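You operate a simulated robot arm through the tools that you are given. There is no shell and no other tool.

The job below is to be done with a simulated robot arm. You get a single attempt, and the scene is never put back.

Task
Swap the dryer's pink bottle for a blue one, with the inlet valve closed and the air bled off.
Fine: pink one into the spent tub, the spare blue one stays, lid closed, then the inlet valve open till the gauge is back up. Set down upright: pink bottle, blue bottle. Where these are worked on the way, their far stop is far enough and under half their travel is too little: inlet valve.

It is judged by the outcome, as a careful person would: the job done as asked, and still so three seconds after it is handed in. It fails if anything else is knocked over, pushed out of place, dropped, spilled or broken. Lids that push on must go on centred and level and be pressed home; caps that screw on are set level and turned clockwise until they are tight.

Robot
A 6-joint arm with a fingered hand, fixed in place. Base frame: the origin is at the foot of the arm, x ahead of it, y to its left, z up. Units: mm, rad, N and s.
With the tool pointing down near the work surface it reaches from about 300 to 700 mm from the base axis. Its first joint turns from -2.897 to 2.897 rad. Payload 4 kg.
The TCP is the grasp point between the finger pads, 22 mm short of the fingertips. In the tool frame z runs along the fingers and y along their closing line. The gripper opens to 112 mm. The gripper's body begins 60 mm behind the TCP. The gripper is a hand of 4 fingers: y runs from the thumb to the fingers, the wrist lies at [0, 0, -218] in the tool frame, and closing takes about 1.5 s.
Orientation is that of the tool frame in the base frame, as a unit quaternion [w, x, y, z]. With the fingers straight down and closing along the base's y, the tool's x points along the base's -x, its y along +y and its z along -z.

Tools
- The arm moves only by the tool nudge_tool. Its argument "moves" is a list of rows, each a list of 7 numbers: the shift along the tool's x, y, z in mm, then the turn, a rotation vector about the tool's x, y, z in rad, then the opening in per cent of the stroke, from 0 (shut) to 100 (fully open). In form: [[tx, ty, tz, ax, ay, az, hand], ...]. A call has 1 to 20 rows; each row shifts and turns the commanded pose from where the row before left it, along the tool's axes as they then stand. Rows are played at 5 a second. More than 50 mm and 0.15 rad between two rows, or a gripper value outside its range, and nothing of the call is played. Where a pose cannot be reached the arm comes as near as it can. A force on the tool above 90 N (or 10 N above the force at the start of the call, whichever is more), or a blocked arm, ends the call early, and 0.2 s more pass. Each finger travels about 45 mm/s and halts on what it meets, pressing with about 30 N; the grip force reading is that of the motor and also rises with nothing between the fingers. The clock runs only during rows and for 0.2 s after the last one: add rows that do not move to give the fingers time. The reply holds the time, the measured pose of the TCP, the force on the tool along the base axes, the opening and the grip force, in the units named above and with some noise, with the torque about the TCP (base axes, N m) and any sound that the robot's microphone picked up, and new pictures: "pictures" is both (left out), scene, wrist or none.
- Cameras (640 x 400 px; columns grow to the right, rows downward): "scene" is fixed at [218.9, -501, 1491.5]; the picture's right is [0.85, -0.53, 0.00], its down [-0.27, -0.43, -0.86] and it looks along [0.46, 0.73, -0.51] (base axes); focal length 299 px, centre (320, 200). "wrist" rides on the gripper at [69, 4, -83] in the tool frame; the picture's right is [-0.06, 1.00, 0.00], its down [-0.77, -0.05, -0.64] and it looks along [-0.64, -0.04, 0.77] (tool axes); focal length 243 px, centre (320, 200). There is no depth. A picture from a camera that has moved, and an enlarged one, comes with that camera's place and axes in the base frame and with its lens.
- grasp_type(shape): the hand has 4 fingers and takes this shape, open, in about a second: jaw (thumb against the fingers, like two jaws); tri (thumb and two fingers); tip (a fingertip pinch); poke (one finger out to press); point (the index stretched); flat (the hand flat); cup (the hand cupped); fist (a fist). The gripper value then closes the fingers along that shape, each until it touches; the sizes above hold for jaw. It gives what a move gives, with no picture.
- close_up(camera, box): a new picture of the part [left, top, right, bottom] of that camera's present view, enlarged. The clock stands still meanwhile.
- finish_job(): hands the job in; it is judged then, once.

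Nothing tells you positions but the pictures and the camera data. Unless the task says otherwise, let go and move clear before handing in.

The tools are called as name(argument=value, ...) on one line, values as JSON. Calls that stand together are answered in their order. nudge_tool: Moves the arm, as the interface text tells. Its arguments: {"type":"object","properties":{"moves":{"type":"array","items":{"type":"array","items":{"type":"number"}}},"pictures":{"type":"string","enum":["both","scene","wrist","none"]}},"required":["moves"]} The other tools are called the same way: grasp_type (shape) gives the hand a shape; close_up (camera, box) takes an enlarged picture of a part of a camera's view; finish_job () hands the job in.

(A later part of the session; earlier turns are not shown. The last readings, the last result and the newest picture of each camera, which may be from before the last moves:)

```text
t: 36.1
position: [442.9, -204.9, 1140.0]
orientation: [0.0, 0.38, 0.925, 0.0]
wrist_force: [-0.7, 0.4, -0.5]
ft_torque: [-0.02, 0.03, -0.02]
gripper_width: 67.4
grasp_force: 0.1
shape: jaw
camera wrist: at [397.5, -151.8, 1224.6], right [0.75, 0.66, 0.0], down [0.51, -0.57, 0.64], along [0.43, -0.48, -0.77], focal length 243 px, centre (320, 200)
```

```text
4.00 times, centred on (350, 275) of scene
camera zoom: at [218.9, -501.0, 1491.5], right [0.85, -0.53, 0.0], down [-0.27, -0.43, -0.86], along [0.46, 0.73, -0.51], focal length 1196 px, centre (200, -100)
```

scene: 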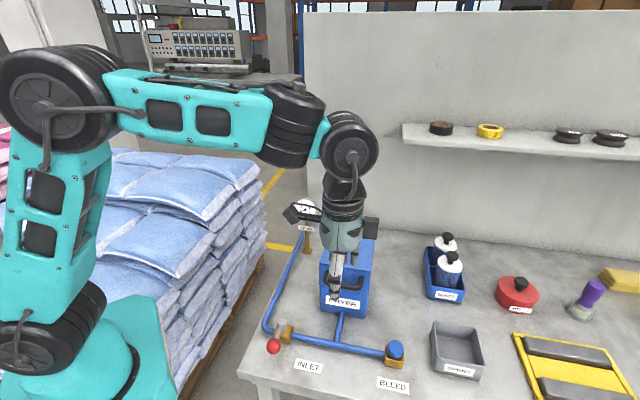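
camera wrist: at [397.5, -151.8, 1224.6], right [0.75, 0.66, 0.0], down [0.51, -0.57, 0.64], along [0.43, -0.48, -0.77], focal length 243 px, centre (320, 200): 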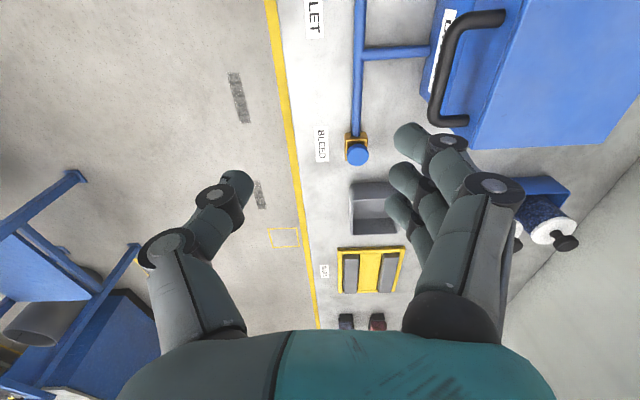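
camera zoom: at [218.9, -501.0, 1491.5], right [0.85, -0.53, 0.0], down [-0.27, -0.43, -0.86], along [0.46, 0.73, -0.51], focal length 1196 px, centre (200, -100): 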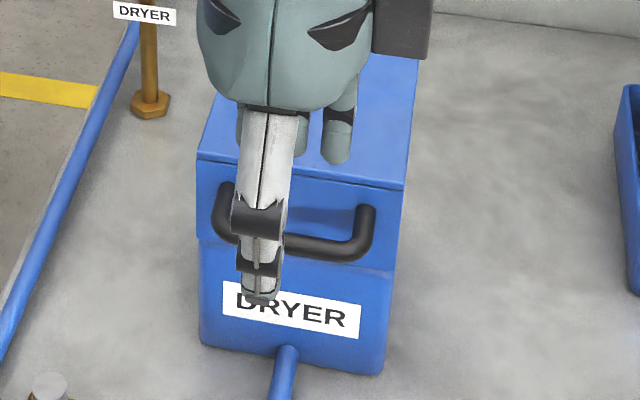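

The bar sits at about e1≈451, e2≈281 (bench axes) and z≈984, about 30 mm clear of the lid face. I'll grip it from the front with the hand horizontal, fingers above and thumb below. First I tilt the hand here in free air.

nudge_tool(moves=[[0, 0, 0, -0.15, 0, 0, 60], [0, 0, 0, -0.15, 0, 0, 60], [0, 0, 0, -0.15, 0, 0, 60], [0, 0, 0, -0.15, 0, 0, 60], [0, 0, 0, -0.15, 0, 0, 60], [0, 0, 0, -0.15, 0, 0, 60], [0, 0, 0, 0, 0, 0, 60]])

```text
t: 37.7
position: [445.6, -204.1, 1141.3]
orientation: [0.166, 0.343, 0.832, 0.403]
wrist_force: [0.3, -0.2, 1.1]
ft_torque: [0.03, 0.01, 0.01]
gripper_width: 66.9
grasp_force: 0.1
shape: jaw
camera wrist: at [352.0, -199.0, 1197.3], right [0.48, 0.39, 0.78], down [0.17, -0.92, 0.36], along [0.86, -0.04, -0.51], focal length 243 px, centre (320, 200)
```

scene: 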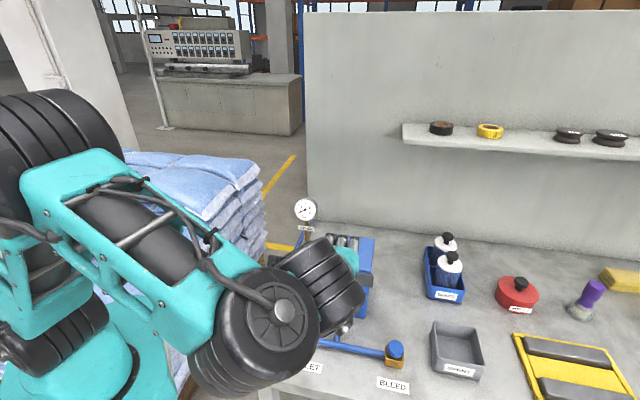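
wrist: 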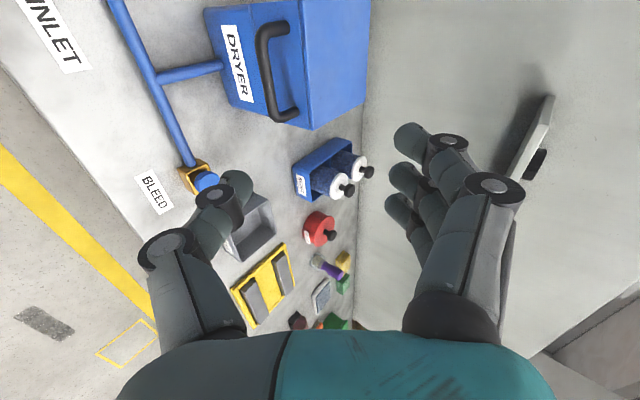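

Reachable so far. I tilt further to near-horizontal.

nudge_tool(moves=[[0, 0, 0, -0.13, 0, 0, 60], [0, 0, 0, -0.13, 0, 0, 60], [0, 0, 0, -0.13, 0, 0, 60], [0, 0, 0, -0.13, 0, 0, 60], [0, 0, 0, 0, 0, 0, 60]])

```text
t: 38.9
position: [456.0, -164.9, 1109.5]
orientation: [0.241, 0.302, 0.724, 0.572]
wrist_force: [0.2, 0.1, 0.5]
ft_torque: [0.01, -0.04, -0.01]
gripper_width: 67.2
grasp_force: 0.1
shape: jaw
out of reach, approached as far as the arm can: row 3, 4
camera wrist: at [349.1, -170.9, 1134.2], right [0.21, 0.12, 0.97], down [0.08, -0.99, 0.1], along [0.97, 0.06, -0.21], focal length 243 px, centre (320, 200)
```

scene: 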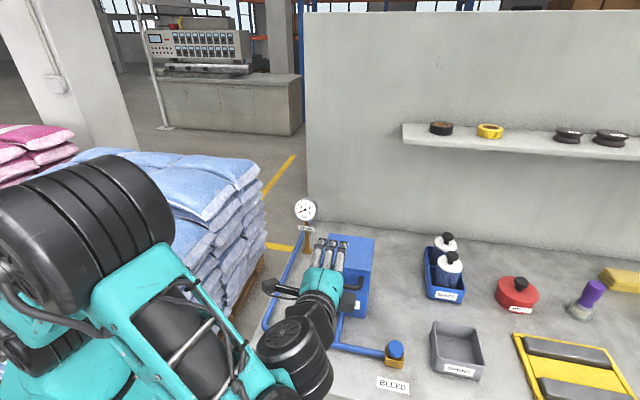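
wrist: 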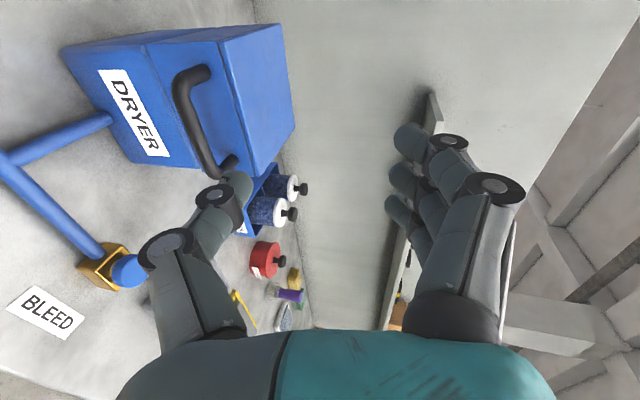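

The hand is nearly level, but just out of reach there; closer to the bar should suit better. I move toward a pre-grasp spot in front of the handle.

nudge_tool(moves=[[1.4, -27.3, 13.6, 0, 0, 0, 60], [1.4, -27.3, 13.6, 0, 0, 0, 60], [1.4, -27.3, 13.6, 0, 0, 0, 60], [0, 0, 0, 0, 0, 0, 60]])

```text
t: 39.9
position: [467.3, -146.7, 1020.8]
orientation: [0.242, 0.303, 0.724, 0.57]
wrist_force: [0.8, -0.1, 0.4]
ft_torque: [0.0, -0.01, 0.0]
gripper_width: 67.3
grasp_force: 0.1
shape: jaw
camera wrist: at [361.7, -151.9, 1044.3], right [0.21, 0.12, 0.97], down [0.08, -0.99, 0.1], along [0.97, 0.06, -0.21], focal length 243 px, centre (320, 200)
```

scene: 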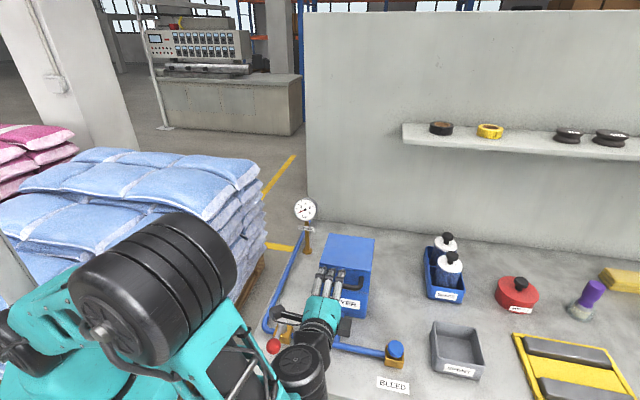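
wrist: 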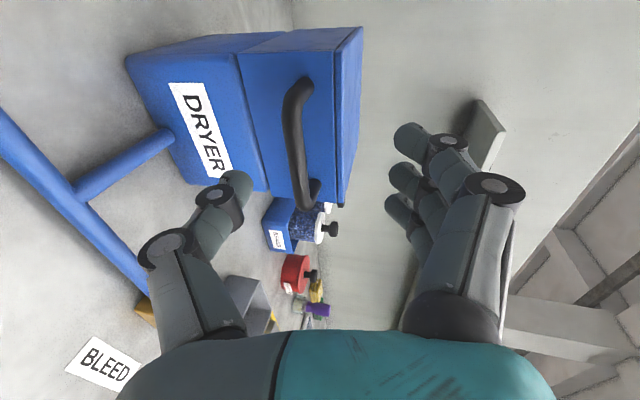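

Now I line up with the bar (down and across), still short of it.

nudge_tool(moves=[[-8, -10, 5, 0, 0, 0, 60], [-8, -10.3, 5, 0, 0, 0, 60], [0, 0, 0, 0, 0, 0, 60]])

close_up(camera="scene", box=[290, 220, 390, 340])

```text
t: 40.7
position: [482.4, -155.1, 998.7]
orientation: [0.241, 0.303, 0.724, 0.571]
wrist_force: [-0.1, -0.1, -0.3]
ft_torque: [0.01, 0.0, -0.01]
gripper_width: 67.3
grasp_force: 0.1
shape: jaw
camera wrist: at [376.8, -160.6, 1022.6], right [0.21, 0.12, 0.97], down [0.08, -0.99, 0.1], along [0.97, 0.06, -0.22], focal length 243 px, centre (320, 200)
```

scene: 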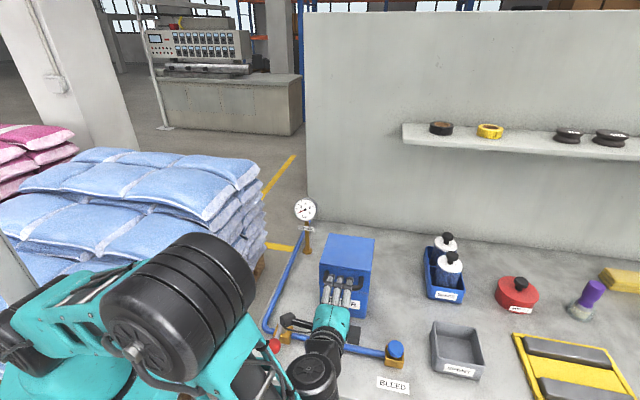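
wrist: 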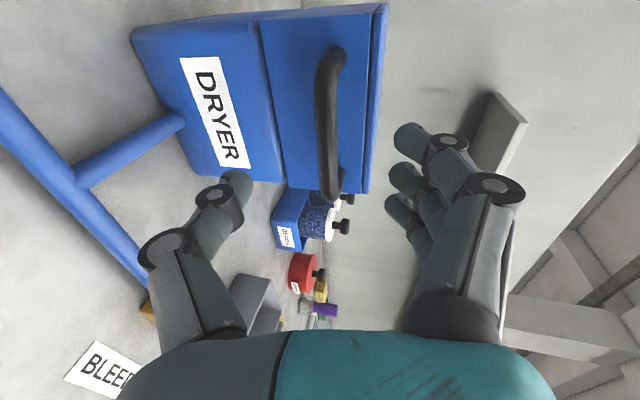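

```text
3.33 times, centred on (340, 280) of scene
camera zoom: at [218.9, -501.0, 1491.5], right [0.85, -0.53, 0.0], down [-0.27, -0.43, -0.86], along [0.46, 0.73, -0.51], focal length 997 px, centre (253, -67)
```

zoom: 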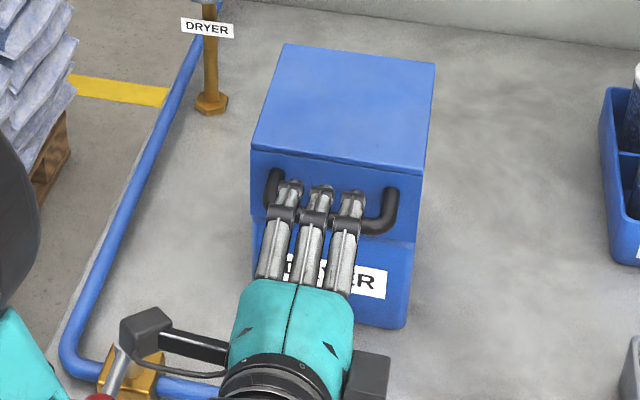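

The camera and lever are well apart in height. I advance slowly so the bar comes between the fingers.

nudge_tool(moves=[[-1, 0.2, 8.5, 0, 0, 0, 60], [-1, 0.2, 8.5, 0, 0, 0, 60], [-1, 0.2, 8.5, 0, 0, 0, 60], [0, 0.2, 8.5, 0, 0, 0, 60], [0, 0, 0, 0, 0, 0, 60]])

close_up(camera="scene", box=[290, 220, 390, 340])

```text
t: 41.9
position: [508.1, -134.6, 991.5]
orientation: [0.24, 0.302, 0.725, 0.571]
wrist_force: [-0.1, -0.2, -0.3]
ft_torque: [-0.01, -0.02, 0.01]
gripper_width: 67.2
grasp_force: 0.1
shape: jaw
camera wrist: at [402.2, -140.4, 1015.8], right [0.21, 0.12, 0.97], down [0.08, -0.99, 0.1], along [0.97, 0.06, -0.22], focal length 243 px, centre (320, 200)
```

scene: 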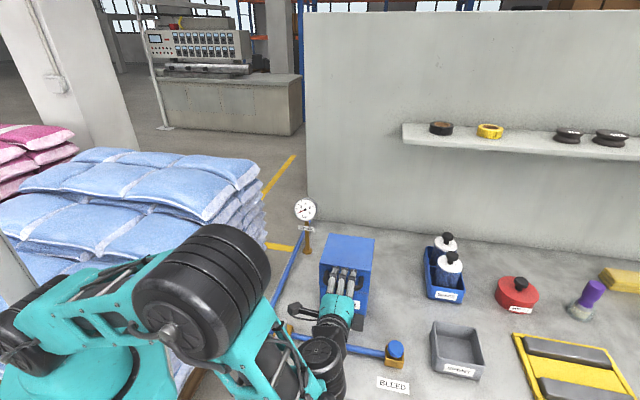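
wrist: 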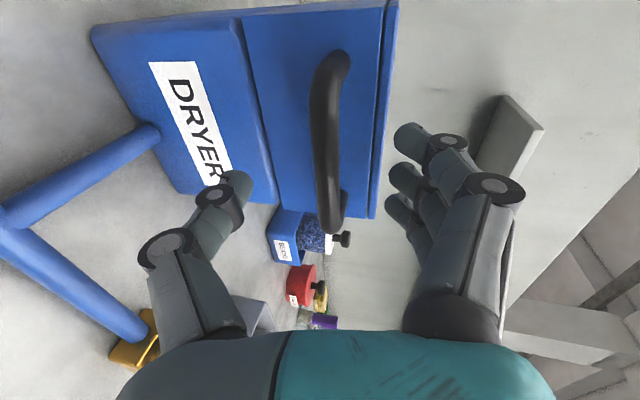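

```text
3.33 times, centred on (340, 280) of scene
camera zoom: at [218.9, -501.0, 1491.5], right [0.85, -0.53, 0.0], down [-0.27, -0.43, -0.86], along [0.46, 0.73, -0.51], focal length 997 px, centre (253, -67)
```

zoom: 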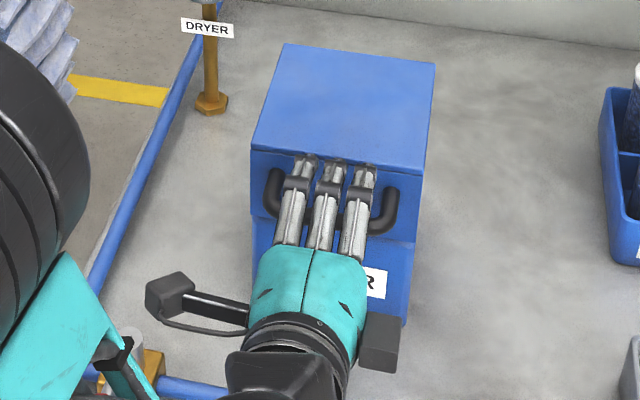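

Bar still lies a little beyond the grasp point. I advance another 10 mm and compare.

nudge_tool(moves=[[0, 1, 5, 0, 0, 0, 60], [0, 1, 5, 0, 0, 0, 60], [0, 0, 0, 0, 0, 0, 60]])

close_up(camera="scene", box=[310, 230, 380, 310])

```text
t: 42.7
position: [515.0, -128.0, 992.1]
orientation: [0.241, 0.303, 0.725, 0.57]
wrist_force: [0.0, 0.5, 0.0]
ft_torque: [0.03, 0.02, -0.01]
gripper_width: 67.4
grasp_force: 0.1
shape: jaw
camera wrist: at [409.5, -133.2, 1015.9], right [0.21, 0.12, 0.97], down [0.08, -0.99, 0.1], along [0.97, 0.06, -0.22], focal length 243 px, centre (320, 200)
```

scene: 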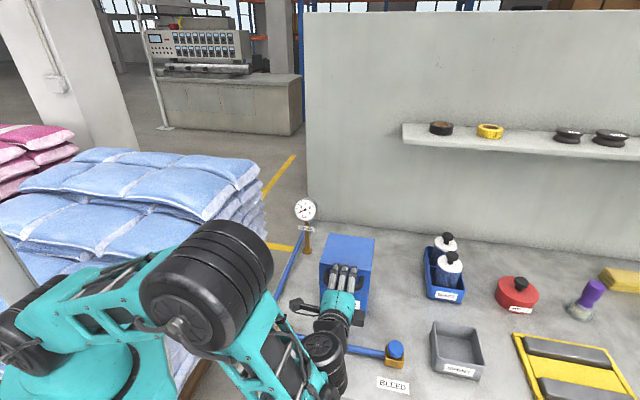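
wrist: 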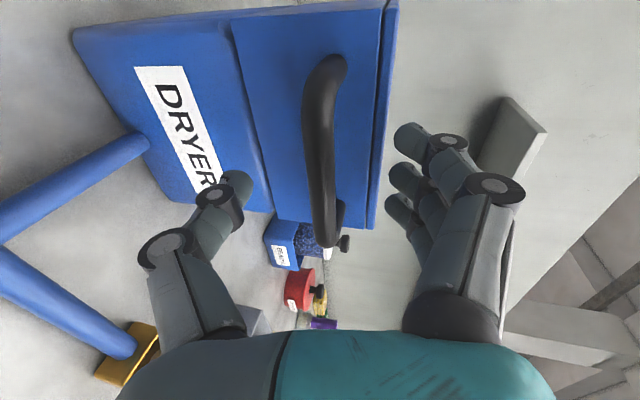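

```text
5.00 times, centred on (345, 270) of scene
camera zoom: at [218.9, -501.0, 1491.5], right [0.85, -0.53, 0.0], down [-0.27, -0.43, -0.86], along [0.46, 0.73, -0.51], focal length 1496 px, centre (195, -150)
```

zoom: 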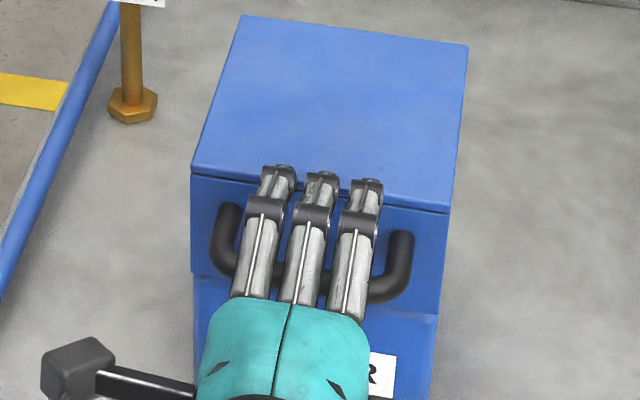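

The bar is now between fingers and thumb and inside the arms. I close on it.

nudge_tool(moves=[[0, 0, 0, 0, 0, 0, 30], [0, 0, 0, 0, 0, 0, 30], [0, 0, 0, 0, 0, 0, 30], [0, 0, 0, 0, 0, 0, 5], [0, 0, 0, 0, 0, 0, 5], [0, 0, 0, 0, 0, 0, 5], [0, 0, 0, 0, 0, 0, 5]])

close_up(camera="scene", box=[310, 230, 380, 310])

```text
t: 44.3
position: [515.3, -126.7, 991.9]
orientation: [0.241, 0.302, 0.724, 0.571]
wrist_force: [0.6, 0.4, -0.3]
ft_torque: [-0.04, 0.01, 0.0]
gripper_width: 6.2
grasp_force: 0.2
shape: jaw
camera wrist: at [409.5, -133.2, 1015.8], right [0.21, 0.12, 0.97], down [0.08, -0.99, 0.1], along [0.97, 0.06, -0.22], focal length 243 px, centre (320, 200)
```

scene: 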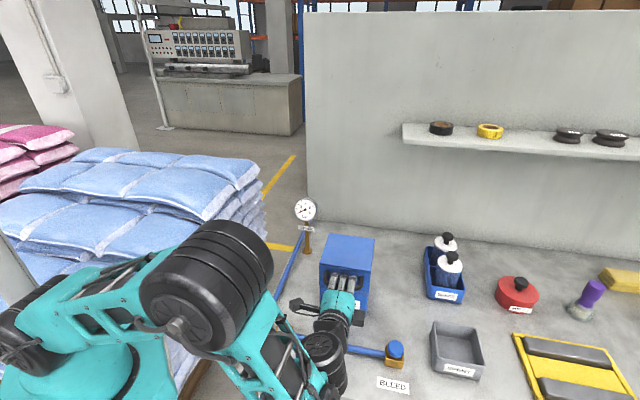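
wrist: 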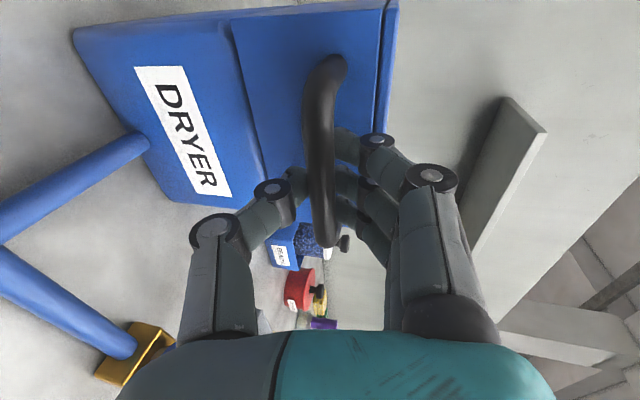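

```text
5.00 times, centred on (345, 270) of scene
camera zoom: at [218.9, -501.0, 1491.5], right [0.85, -0.53, 0.0], down [-0.27, -0.43, -0.86], along [0.46, 0.73, -0.51], focal length 1496 px, centre (195, -150)
```

zoom: 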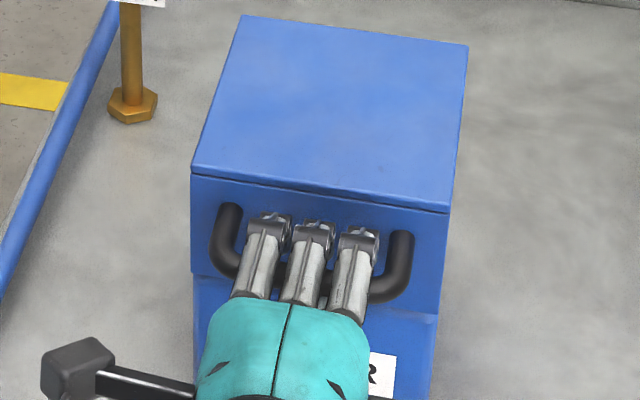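

The fingers cage the bar with the tips behind it. I start lifting along an arc about the rear hinge, turning the hand with the lid.

nudge_tool(moves=[[0, 16, 0.8, 0.1, 0, 0, 5], [0, 16, 0.8, 0.1, 0, 0, 5], [0, 16, 0.8, 0.1, 0, 0, 5], [0, 0, 0, 0, 0, 0, 5]])

close_up(camera="scene", box=[300, 210, 400, 330])

```text
t: 45.3
position: [528.1, -114.4, 1036.3]
orientation: [0.192, 0.335, 0.802, 0.456]
wrist_force: [0.6, 0.2, -1.8]
ft_torque: [0.01, -0.02, 0.01]
gripper_width: 5.9
grasp_force: 0.1
shape: jaw
camera wrist: at [429.7, -113.0, 1083.2], right [0.41, 0.31, 0.86], down [0.12, -0.95, 0.29], along [0.91, -0.01, -0.42], focal length 243 px, centre (320, 200)
```

scene: 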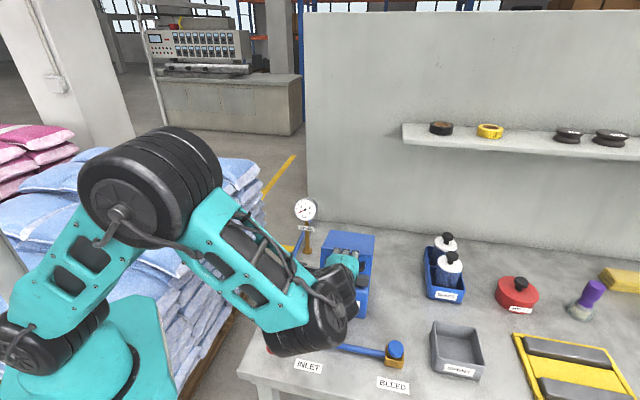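
wrist: 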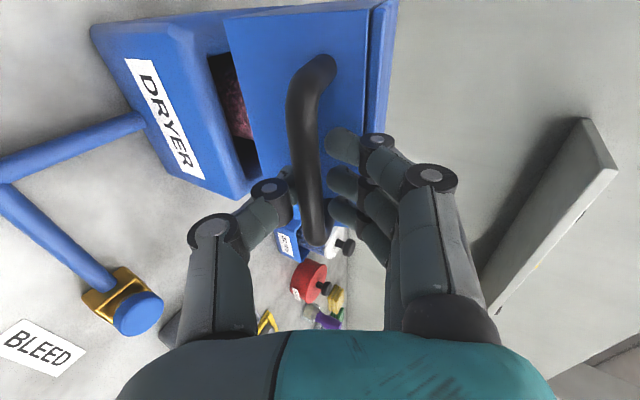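

```text
3.33 times, centred on (350, 270) of scene
camera zoom: at [218.9, -501.0, 1491.5], right [0.85, -0.53, 0.0], down [-0.27, -0.43, -0.86], along [0.46, 0.73, -0.51], focal length 997 px, centre (220, -33)
```

zoom: 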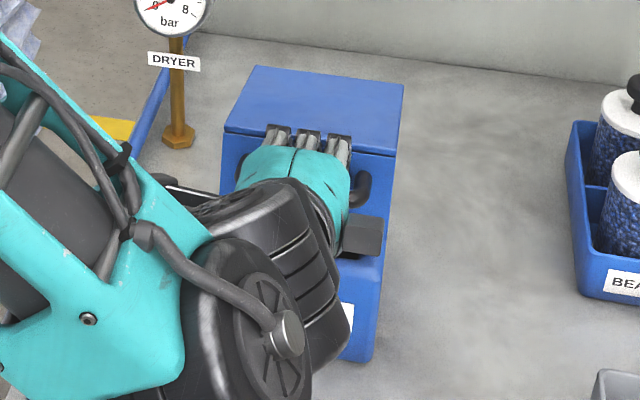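

The lid opens and I can see pink inside. I continue the arc.

nudge_tool(moves=[[0, 16, 0.8, 0.1, 0, 0, 5], [0, 16, 0.8, 0.1, 0, 0, 5], [0, 16, 0.8, 0.1, 0, 0, 5], [0, 16, 0.8, 0.1, 0, 0, 5], [0, 16, 0.8, 0.1, 0, 0, 5], [0, 16, 0.8, 0.1, 0, 0, 5], [0, 0, 0, 0, 0, 0, 5]])

```text
t: 46.9
position: [575.8, -67.6, 1099.3]
orientation: [0.085, 0.376, 0.901, 0.199]
wrist_force: [0.3, -0.4, -1.0]
ft_torque: [0.01, 0.01, -0.03]
gripper_width: 5.9
grasp_force: 0.2
shape: jaw
camera wrist: at [505.9, -37.7, 1177.9], right [0.69, 0.59, 0.42], down [0.31, -0.77, 0.56], along [0.66, -0.26, -0.71], focal length 243 px, centre (320, 200)
```

scene: 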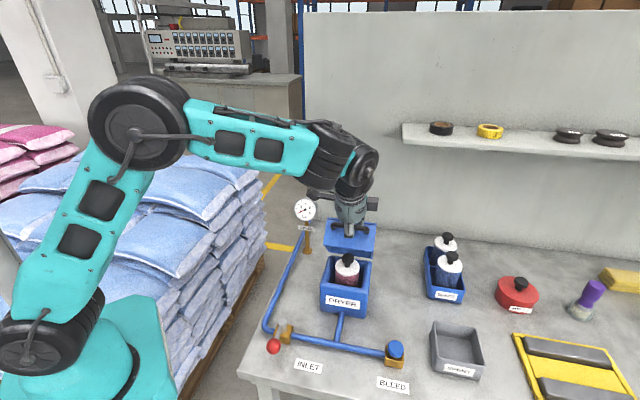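
wrist: 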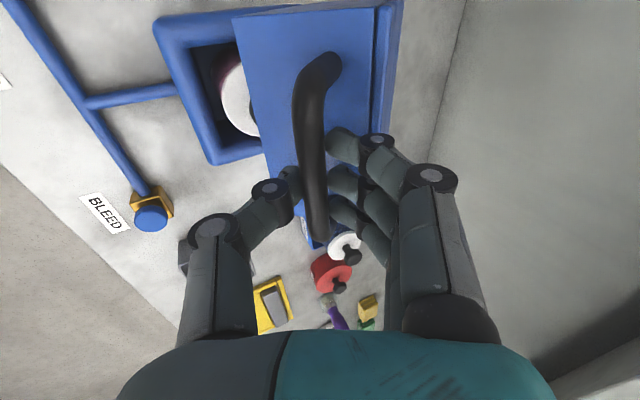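

Working well: lid at about 52°. I continue past vertical.

nudge_tool(moves=[[0, 16, 0.8, 0.1, 0, 0, 5], [0, 16, 0.8, 0.1, 0, 0, 5], [0, 16, 0.8, 0.1, 0, 0, 5], [0, 16, 0.8, 0.1, 0, 0, 5], [0, 16, 0.8, 0.1, 0, 0, 5], [0, 16, 0.8, 0.1, 0, 0, 5], [0, 0, 0, 0, 0, 0, 5]])

close_up(camera="scene", box=[290, 170, 410, 330])

```text
t: 48.5
position: [642.5, 1.1, 1112.6]
orientation: [-0.031, 0.385, 0.921, -0.051]
wrist_force: [-0.6, 0.2, -1.8]
ft_torque: [0.0, 0.02, -0.02]
gripper_width: 5.5
grasp_force: 0.1
shape: jaw
out of reach, approached as far as the arm can: row 5
camera wrist: at [604.8, 59.7, 1196.7], right [0.75, 0.65, -0.12], down [0.56, -0.53, 0.63], along [0.35, -0.54, -0.77], focal length 243 px, centre (320, 200)
```

scene: 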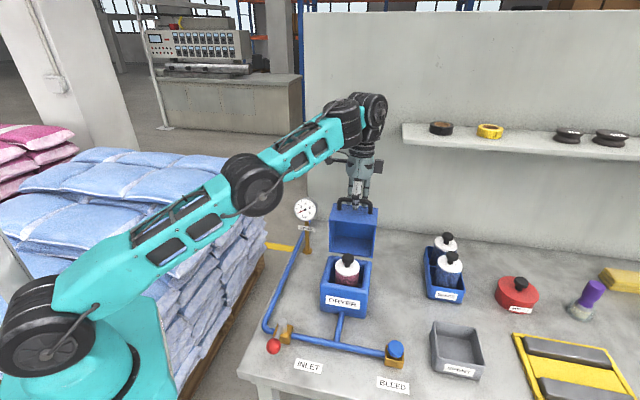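
wrist: 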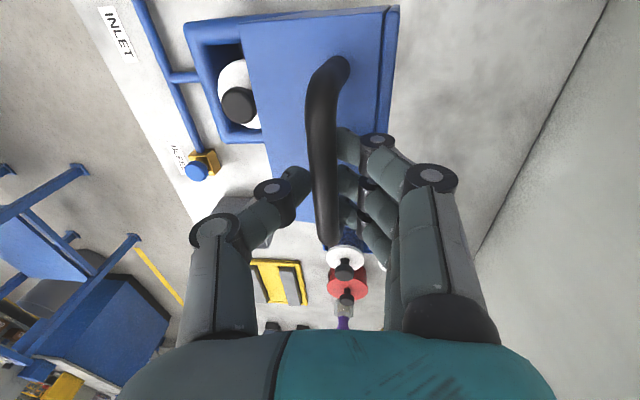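

```text
2.50 times, centred on (350, 250) of scene
camera zoom: at [218.9, -501.0, 1491.5], right [0.85, -0.53, 0.0], down [-0.27, -0.43, -0.86], along [0.46, 0.73, -0.51], focal length 748 px, centre (245, 75)
```

zoom: 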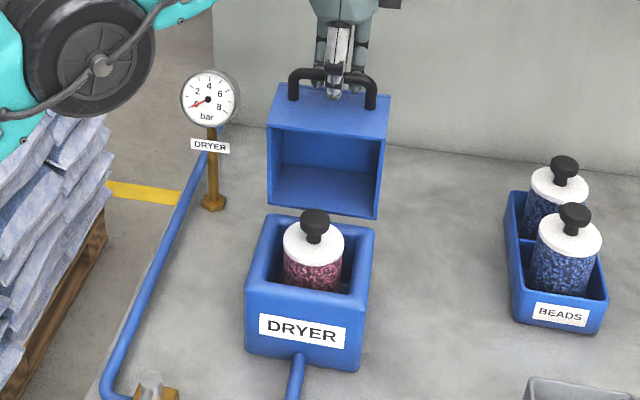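

The lid is at about 85° and the bottle is exposed. I ease the lid further back until it rests past its balance point or stop.

nudge_tool(moves=[[0, 8, 0, 0, 0, 0, 5], [0, 8, 0, 0, 0, 0, 5], [0, 8, 0, 0, 0, 0, 5], [0, 0, 0, 0, 0, 0, 5]])

close_up(camera="scene", box=[290, 170, 410, 330])

```text
t: 49.5
position: [645.9, 21.6, 1104.4]
orientation: [-0.03, 0.385, 0.921, -0.051]
wrist_force: [2.3, -2.1, -1.1]
ft_torque: [-0.04, 0.0, -0.04]
gripper_width: 5.7
grasp_force: 0.0
shape: jaw
out of reach, approached as far as the arm can: row 1, 2, 3
camera wrist: at [607.9, 80.9, 1188.2], right [0.75, 0.65, -0.12], down [0.56, -0.54, 0.63], along [0.35, -0.54, -0.77], focal length 243 px, centre (320, 200)
```

scene: 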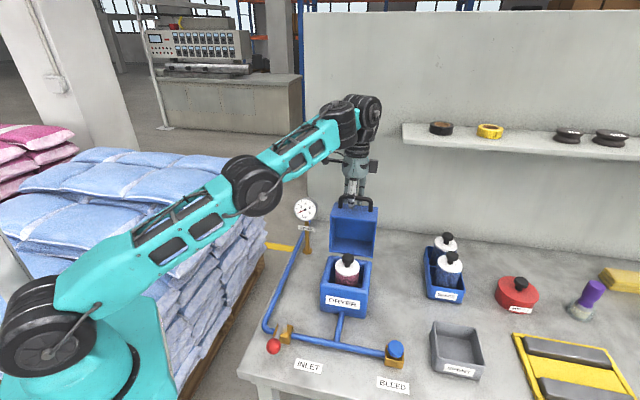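
wrist: 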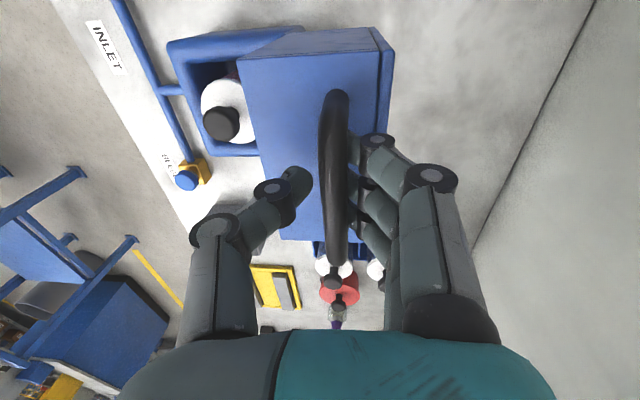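

```text
2.50 times, centred on (350, 250) of scene
camera zoom: at [218.9, -501.0, 1491.5], right [0.85, -0.53, 0.0], down [-0.27, -0.43, -0.86], along [0.46, 0.73, -0.51], focal length 748 px, centre (245, 75)
```

zoom: 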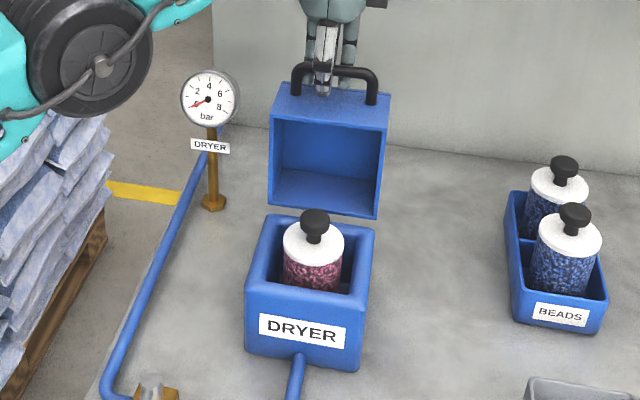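

The lid seems to lean on its own now (bar against the fingers' side). I open the hand partway, leaving the thumb as a guard, and see whether the lid stays.

nudge_tool(moves=[[0, 0, 0, 0, 0, 0, 20], [0, 0, 0, 0, 0, 0, 40], [0, 0, 0, 0, 0, 0, 60], [0, 0, 0, 0, 0, 0, 70], [0, 0, 0, 0, 0, 0, 70], [0, 0, 0, 0, 0, 0, 70]])

close_up(camera="scene", box=[290, 170, 410, 330])

```text
t: 50.9
position: [644.0, 23.0, 1103.8]
orientation: [-0.031, 0.385, 0.921, -0.049]
wrist_force: [-0.2, 0.9, -0.6]
ft_torque: [0.02, 0.05, 0.0]
gripper_width: 78.5
grasp_force: 0.1
shape: jaw
camera wrist: at [607.8, 81.1, 1188.3], right [0.75, 0.65, -0.12], down [0.56, -0.54, 0.63], along [0.35, -0.54, -0.77], focal length 243 px, centre (320, 200)
```

scene: 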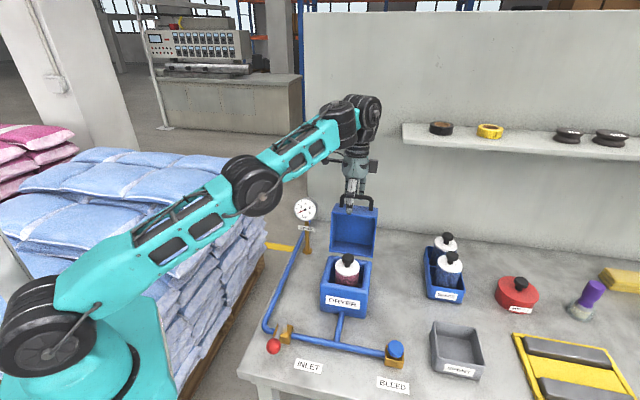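
wrist: 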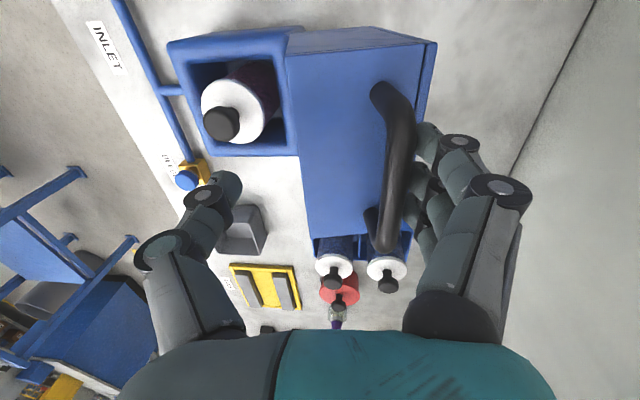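

```text
2.50 times, centred on (350, 250) of scene
camera zoom: at [218.9, -501.0, 1491.5], right [0.85, -0.53, 0.0], down [-0.27, -0.43, -0.86], along [0.46, 0.73, -0.51], focal length 748 px, centre (245, 75)
```

zoom: 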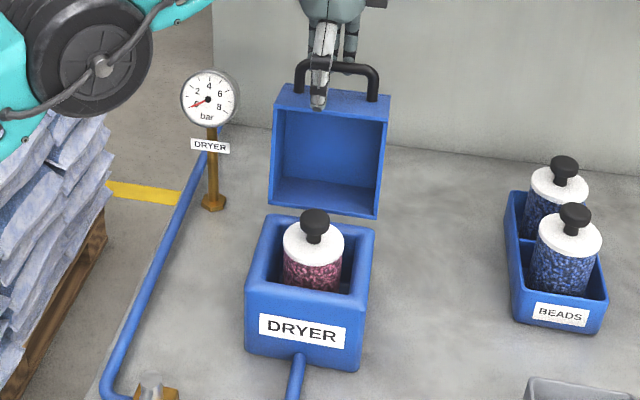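

The lid leans backward against the fingers. I let it down further by opening fully.

nudge_tool(moves=[[0, 0, 0, 0, 0, 0, 85], [0, 0, 0, 0, 0, 0, 100], [0, 0, 0, 0, 0, 0, 100], [0, 0, 0, 0, 0, 0, 100]], pictures="wrist")

close_up(camera="scene", box=[290, 170, 410, 330])

```text
t: 51.9
position: [645.6, 21.0, 1105.0]
orientation: [-0.029, 0.386, 0.921, -0.049]
wrist_force: [-0.4, 0.6, 0.1]
ft_torque: [-0.01, -0.01, 0.01]
gripper_width: 111.9
grasp_force: 0.1
shape: jaw
camera wrist: at [607.7, 81.0, 1188.3], right [0.75, 0.65, -0.12], down [0.56, -0.54, 0.63], along [0.35, -0.54, -0.77], focal length 243 px, centre (320, 200)
```

wrist: 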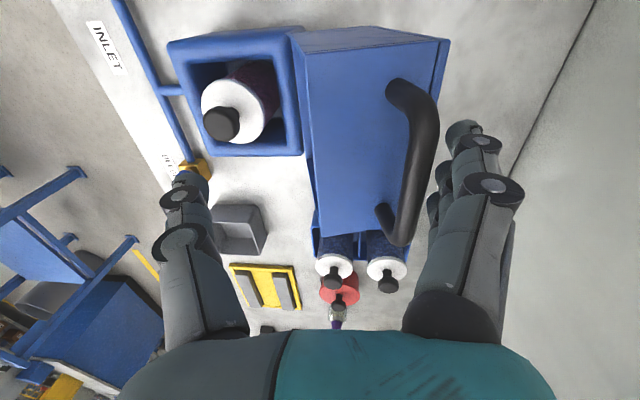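

```text
2.50 times, centred on (350, 250) of scene
camera zoom: at [218.9, -501.0, 1491.5], right [0.85, -0.53, 0.0], down [-0.27, -0.43, -0.86], along [0.46, 0.73, -0.51], focal length 748 px, centre (245, 75)
```

zoom: 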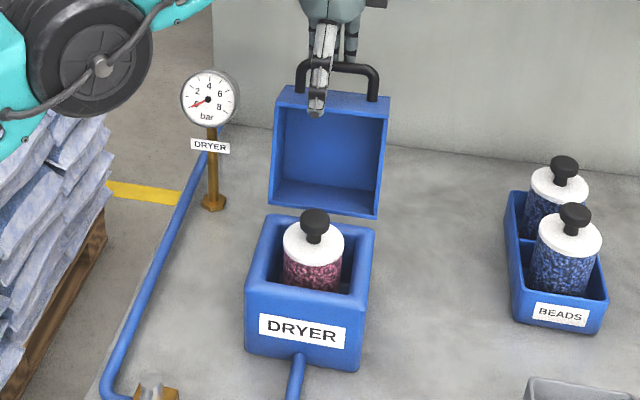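

The bar is free of the fingers, so the lid rests on its own stop. I raise the hand straight off the handle.

nudge_tool(moves=[[0, -1.2, -10, 0, 0, 0, 100], [0, -1.2, -10, 0, 0, 0, 100], [0, -1.2, -10, 0, 0, 0, 100], [0, -1.2, -10, 0, 0, 0, 100], [0, -1.2, -10, 0, 0, 0, 100], [0, -1.2, -10, 0, 0, 0, 100]])

```text
t: 53.3
position: [624.1, 22.1, 1156.4]
orientation: [-0.031, 0.385, 0.921, -0.05]
wrist_force: [-0.5, 0.7, 0.3]
ft_torque: [0.03, -0.01, 0.0]
gripper_width: 112.0
grasp_force: 0.1
shape: jaw
out of reach, approached as far as the arm can: row 1, 2, 3, 4, 5, 6
camera wrist: at [585.8, 82.5, 1241.1], right [0.75, 0.65, -0.12], down [0.56, -0.54, 0.63], along [0.35, -0.54, -0.77], focal length 243 px, centre (320, 200)
```

scene: 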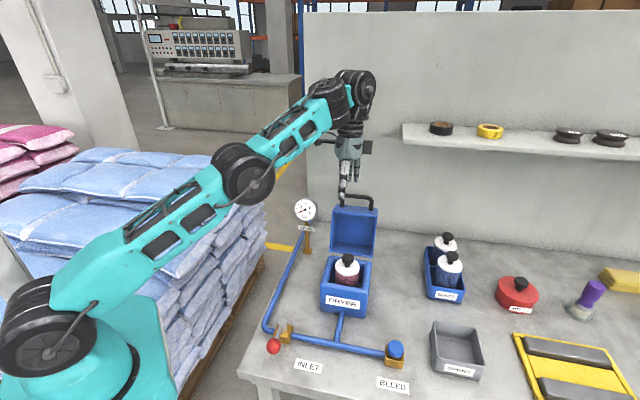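
wrist: 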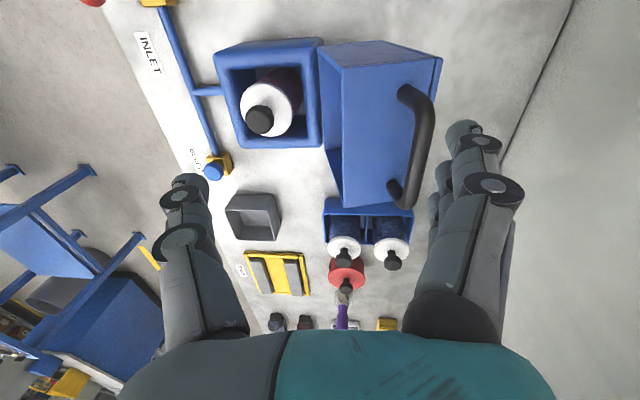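

The lid stands open by itself. The pink bottle's knob is at about (583,-54), top z≈992. The tub and tray lie beyond tool-down reach, so I'll carry bottles by the knob with the hand tilted 45° outward. I move clear of the lid and take that posture.

nudge_tool(moves=[[13.5, -37, 0, 0, 0, 0, 100], [13.5, -37, 4.5, 0, 0, 0, 100], [13.5, -37, 4.5, 0, 0, 0, 80], [13.5, -37, 4.5, 0, 0, 0, 60], [0, 0, 0, -0.12, 0, 0, 60], [0, 0, 0, 0, 0, -0.14, 60], [0, 0, 0, 0, 0, -0.14, 60], [0, 0, 0, 0, 0, -0.14, 60], [0, 0, 0, 0, 0, -0.14, 60], [0, 0, 0, 0, 0, -0.14, 60], [0, 0, 0, 0, -0.131, 0, 60], [0, 0, 0, 0, -0.131, 0, 60], [0, 0, 0, 0, -0.131, 0, 60], [0, 0, 0, 0, -0.131, 0, 60], [0, 0, 0, 0, -0.131, 0, 60], [0, 0, 0, 0, -0.131, 0, 60], [0, 0, 0, 0, 0, 0, 60]])

```text
t: 56.9
position: [626.6, -62.6, 1341.6]
orientation: [0.369, 0.045, 0.928, -0.008]
wrist_force: [0.1, 1.1, -0.2]
ft_torque: [0.0, -0.01, 0.01]
gripper_width: 67.7
grasp_force: 0.1
shape: jaw
out of reach, approached as far as the arm can: row 4, 5, 11, 12, 13, 14, 15, 16
camera wrist: at [520.0, -48.2, 1355.7], right [0.14, 0.99, 0.06], down [0.11, -0.08, 0.99], along [0.98, -0.13, -0.12], focal length 243 px, centre (320, 200)
```

scene: 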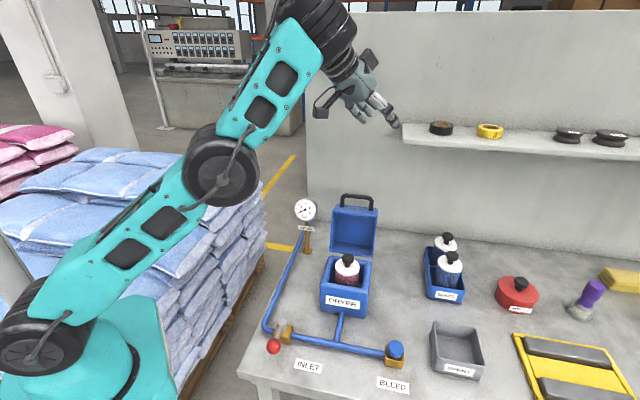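
wrist: 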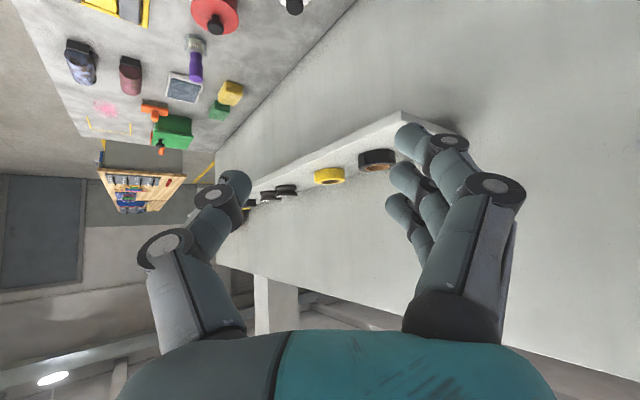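

The arm swung up because it left reach on the way, but it now holds the wanted 45° tilt. I bring it down over the pink bottle.

nudge_tool(moves=[[26.3, 0, 20, 0, 0, 0, 60], [26.3, 0, 20, 0, 0, 0, 60], [26.3, 0, 20, 0, 0, 0, 60], [26.3, 0, 20, 0, 0, 0, 60], [26.3, 0, 20, 0, 0, 0, 60], [0, 0, 0, 0, 0, 0, 60]])

```text
t: 58.3
position: [628.9, -87.9, 1332.5]
orientation: [0.367, 0.044, 0.929, -0.006]
wrist_force: [0.2, 0.1, 0.2]
ft_torque: [0.02, -0.01, 0.0]
gripper_width: 67.6
grasp_force: 0.1
shape: jaw
out of reach, approached as far as the arm can: row 1, 2, 3, 4, 5
camera wrist: at [522.1, -73.7, 1348.3], right [0.13, 0.99, 0.06], down [0.11, -0.08, 0.99], along [0.98, -0.13, -0.12], focal length 243 px, centre (320, 200)
```

scene: 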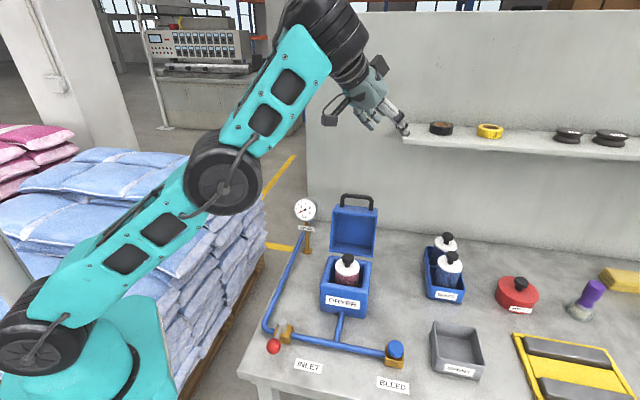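
wrist: 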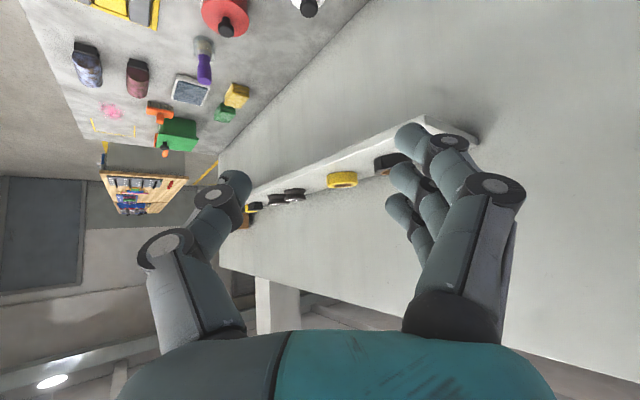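

The arm has passed through its straight position into an elbow-low pose, so moving in is blocked. I stretch it out a little again to bring the elbow back.

nudge_tool(moves=[[-10, -0.4, 0.4, 0, 0, 0, 60], [-10, -0.4, 0.4, 0, 0, 0, 60], [-10, -0.4, 0.4, 0, 0, 0, 60], [-10, -0.4, 0.4, 0, 0, 0, 60], [-10, -0.4, 0.4, 0, 0, 0, 60]], pictures="scene")

```text
t: 59.5
position: [664.5, -94.2, 1369.2]
orientation: [0.379, 0.046, 0.924, -0.011]
wrist_force: [0.6, -0.2, 0.0]
ft_torque: [0.0, 0.0, 0.01]
gripper_width: 67.5
grasp_force: 0.1
shape: jaw
```

scene: 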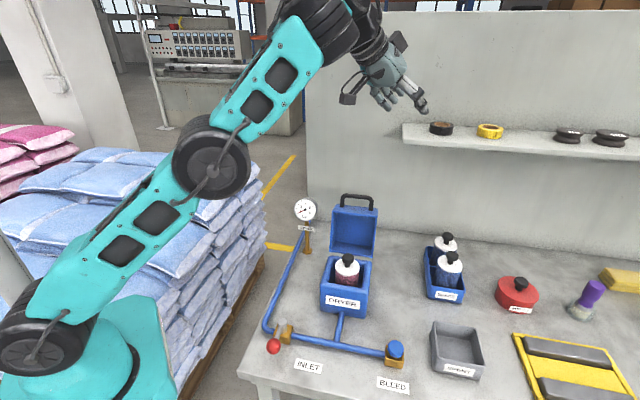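

nudge_tool(moves=[[-10, -0.4, 0.4, 0, 0, 0, 60], [-10, -0.4, 0.4, 0, 0, 0, 60], [-10, -0.4, 0.4, 0, 0, 0, 60]], pictures="scene")

```text
t: 60.3
position: [675.4, -98.0, 1379.3]
orientation: [0.378, 0.046, 0.924, -0.012]
wrist_force: [-0.7, -0.5, 0.9]
ft_torque: [0.02, 0.02, 0.0]
gripper_width: 67.4
grasp_force: 0.0
shape: jaw
out of reach, approached as far as the arm can: row 2, 3
```

scene: 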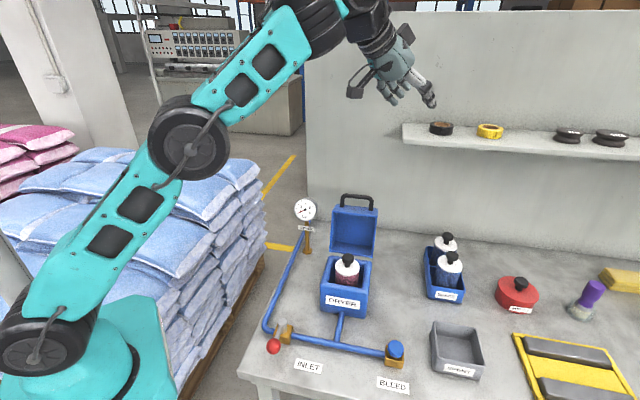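

The elbow is up again. Now I come inward and down.

nudge_tool(moves=[[15, 0, 0, 0, 0, 0, 60], [15, 0, 0, 0, 0, 0, 60], [15, 0, 0, 0, 0, 0, 60], [15, 0, 0, 0, 0, 0, 60]], pictures="scene")

```text
t: 61.3
position: [632.2, -94.2, 1341.3]
orientation: [0.375, 0.047, 0.926, -0.01]
wrist_force: [-0.2, 0.9, 0.2]
ft_torque: [-0.02, 0.02, 0.01]
gripper_width: 67.5
grasp_force: 0.0
shape: jaw
out of reach, approached as far as the arm can: row 4
```

scene: 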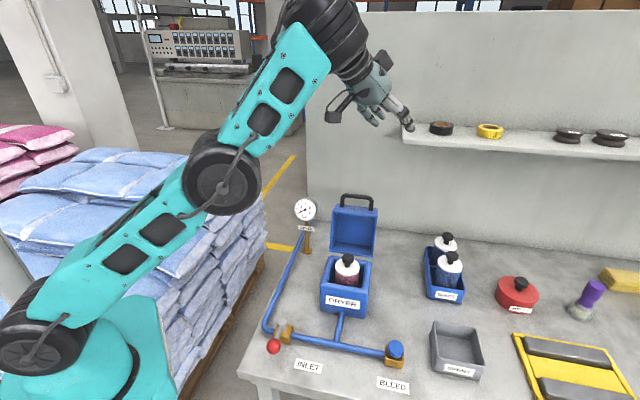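

It fell back to the low elbow. I'll stretch out again and come back in much smaller steps.

nudge_tool(moves=[[-15, -0.4, 0.4, 0, 0, 0, 60], [-15, -0.4, 0.4, 0, 0, 0, 60], [-10, -0.4, 0.4, 0, 0, 0, 60], [-10, -0.4, 0.4, 0, 0, 0, 60], [-10, -0.4, 0.4, 0, 0, 0, 60], [-10, -0.4, 0.4, 0, 0, 0, 60]], pictures="scene")

```text
t: 62.7
position: [672.0, -106.2, 1378.8]
orientation: [0.379, 0.046, 0.924, -0.013]
wrist_force: [0.9, 0.1, 0.7]
ft_torque: [0.03, -0.02, 0.0]
gripper_width: 67.8
grasp_force: 0.0
shape: jaw
out of reach, approached as far as the arm can: row 5, 6
```

scene: 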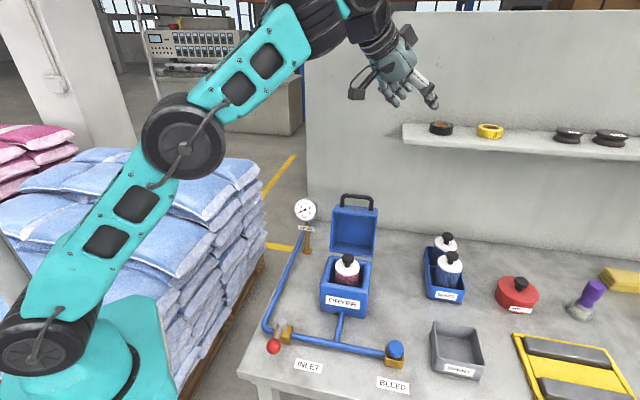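

nudge_tool(moves=[[2, 0, 0, 0, 0, 0, 60], [2, 0, 0, 0, 0, 0, 60], [2, 0, 0, 0, 0, 0, 60], [2, 0, 0, 0, 0, 0, 60], [2, 0, 0, 0, 0, 0, 60], [2, 0, 0, 0, 0, 0, 60], [2, 0, 0, 0, 0, 0, 60], [2, 0, 0, 0, 0, 0, 60]], pictures="scene")

```text
t: 64.5
position: [662.4, -104.5, 1368.0]
orientation: [0.379, 0.046, 0.924, -0.011]
wrist_force: [-0.2, -0.4, 0.7]
ft_torque: [-0.01, -0.01, 0.03]
gripper_width: 67.6
grasp_force: 0.2
shape: jaw
```

scene: 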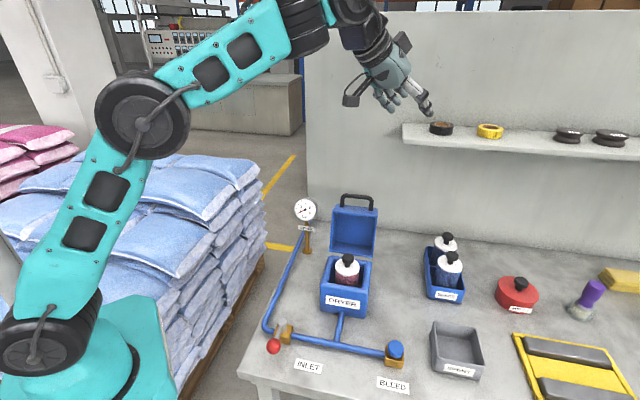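

Elbow is properly up. I now come down to above the pink bottle with the 45° tilt.

nudge_tool(moves=[[32.8, 4.84, 18.35, 0, 0, 0, 60], [32.8, 4.84, 18.35, 0, 0, 0, 60], [32.8, 4.84, 18.35, 0, 0, 0, 60], [32.8, 4.84, 18.35, 0, 0, 0, 60], [32.8, 4.84, 18.35, 0, 0, 0, 60], [32.8, 4.84, 18.35, 0, 0, 0, 60], [32.8, 4.84, 18.35, 0, 0, 0, 60], [0, 0, 0, 0, 0, 0, 60]])

```text
t: 66.3
position: [589.6, -61.4, 1114.1]
orientation: [0.378, 0.046, 0.924, -0.01]
wrist_force: [0.4, 0.4, 0.3]
ft_torque: [0.01, 0.01, -0.01]
gripper_width: 67.6
grasp_force: 0.0
shape: jaw
camera wrist: at [482.7, -47.1, 1126.2], right [0.14, 0.99, 0.06], down [0.09, -0.07, 0.99], along [0.99, -0.13, -0.1], focal length 243 px, centre (320, 200)
```

scene: 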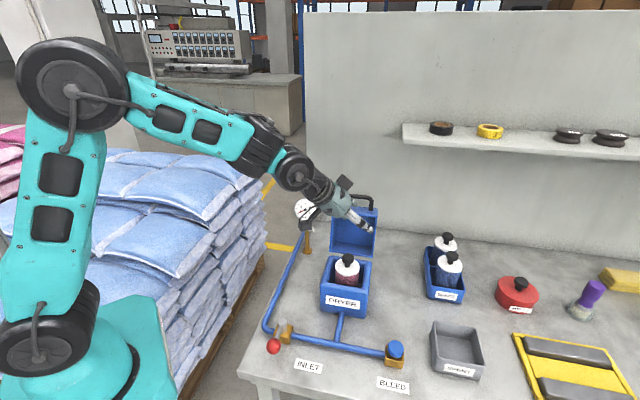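
wrist: 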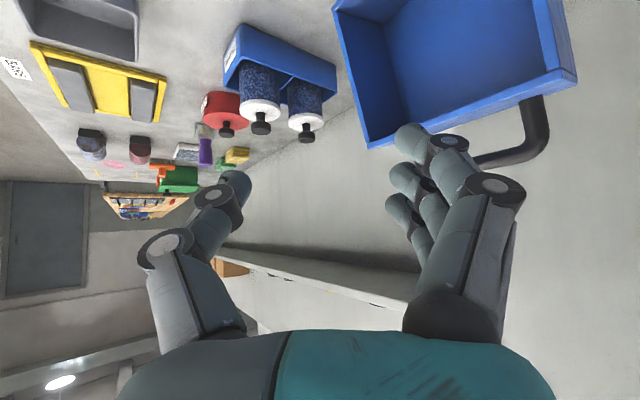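

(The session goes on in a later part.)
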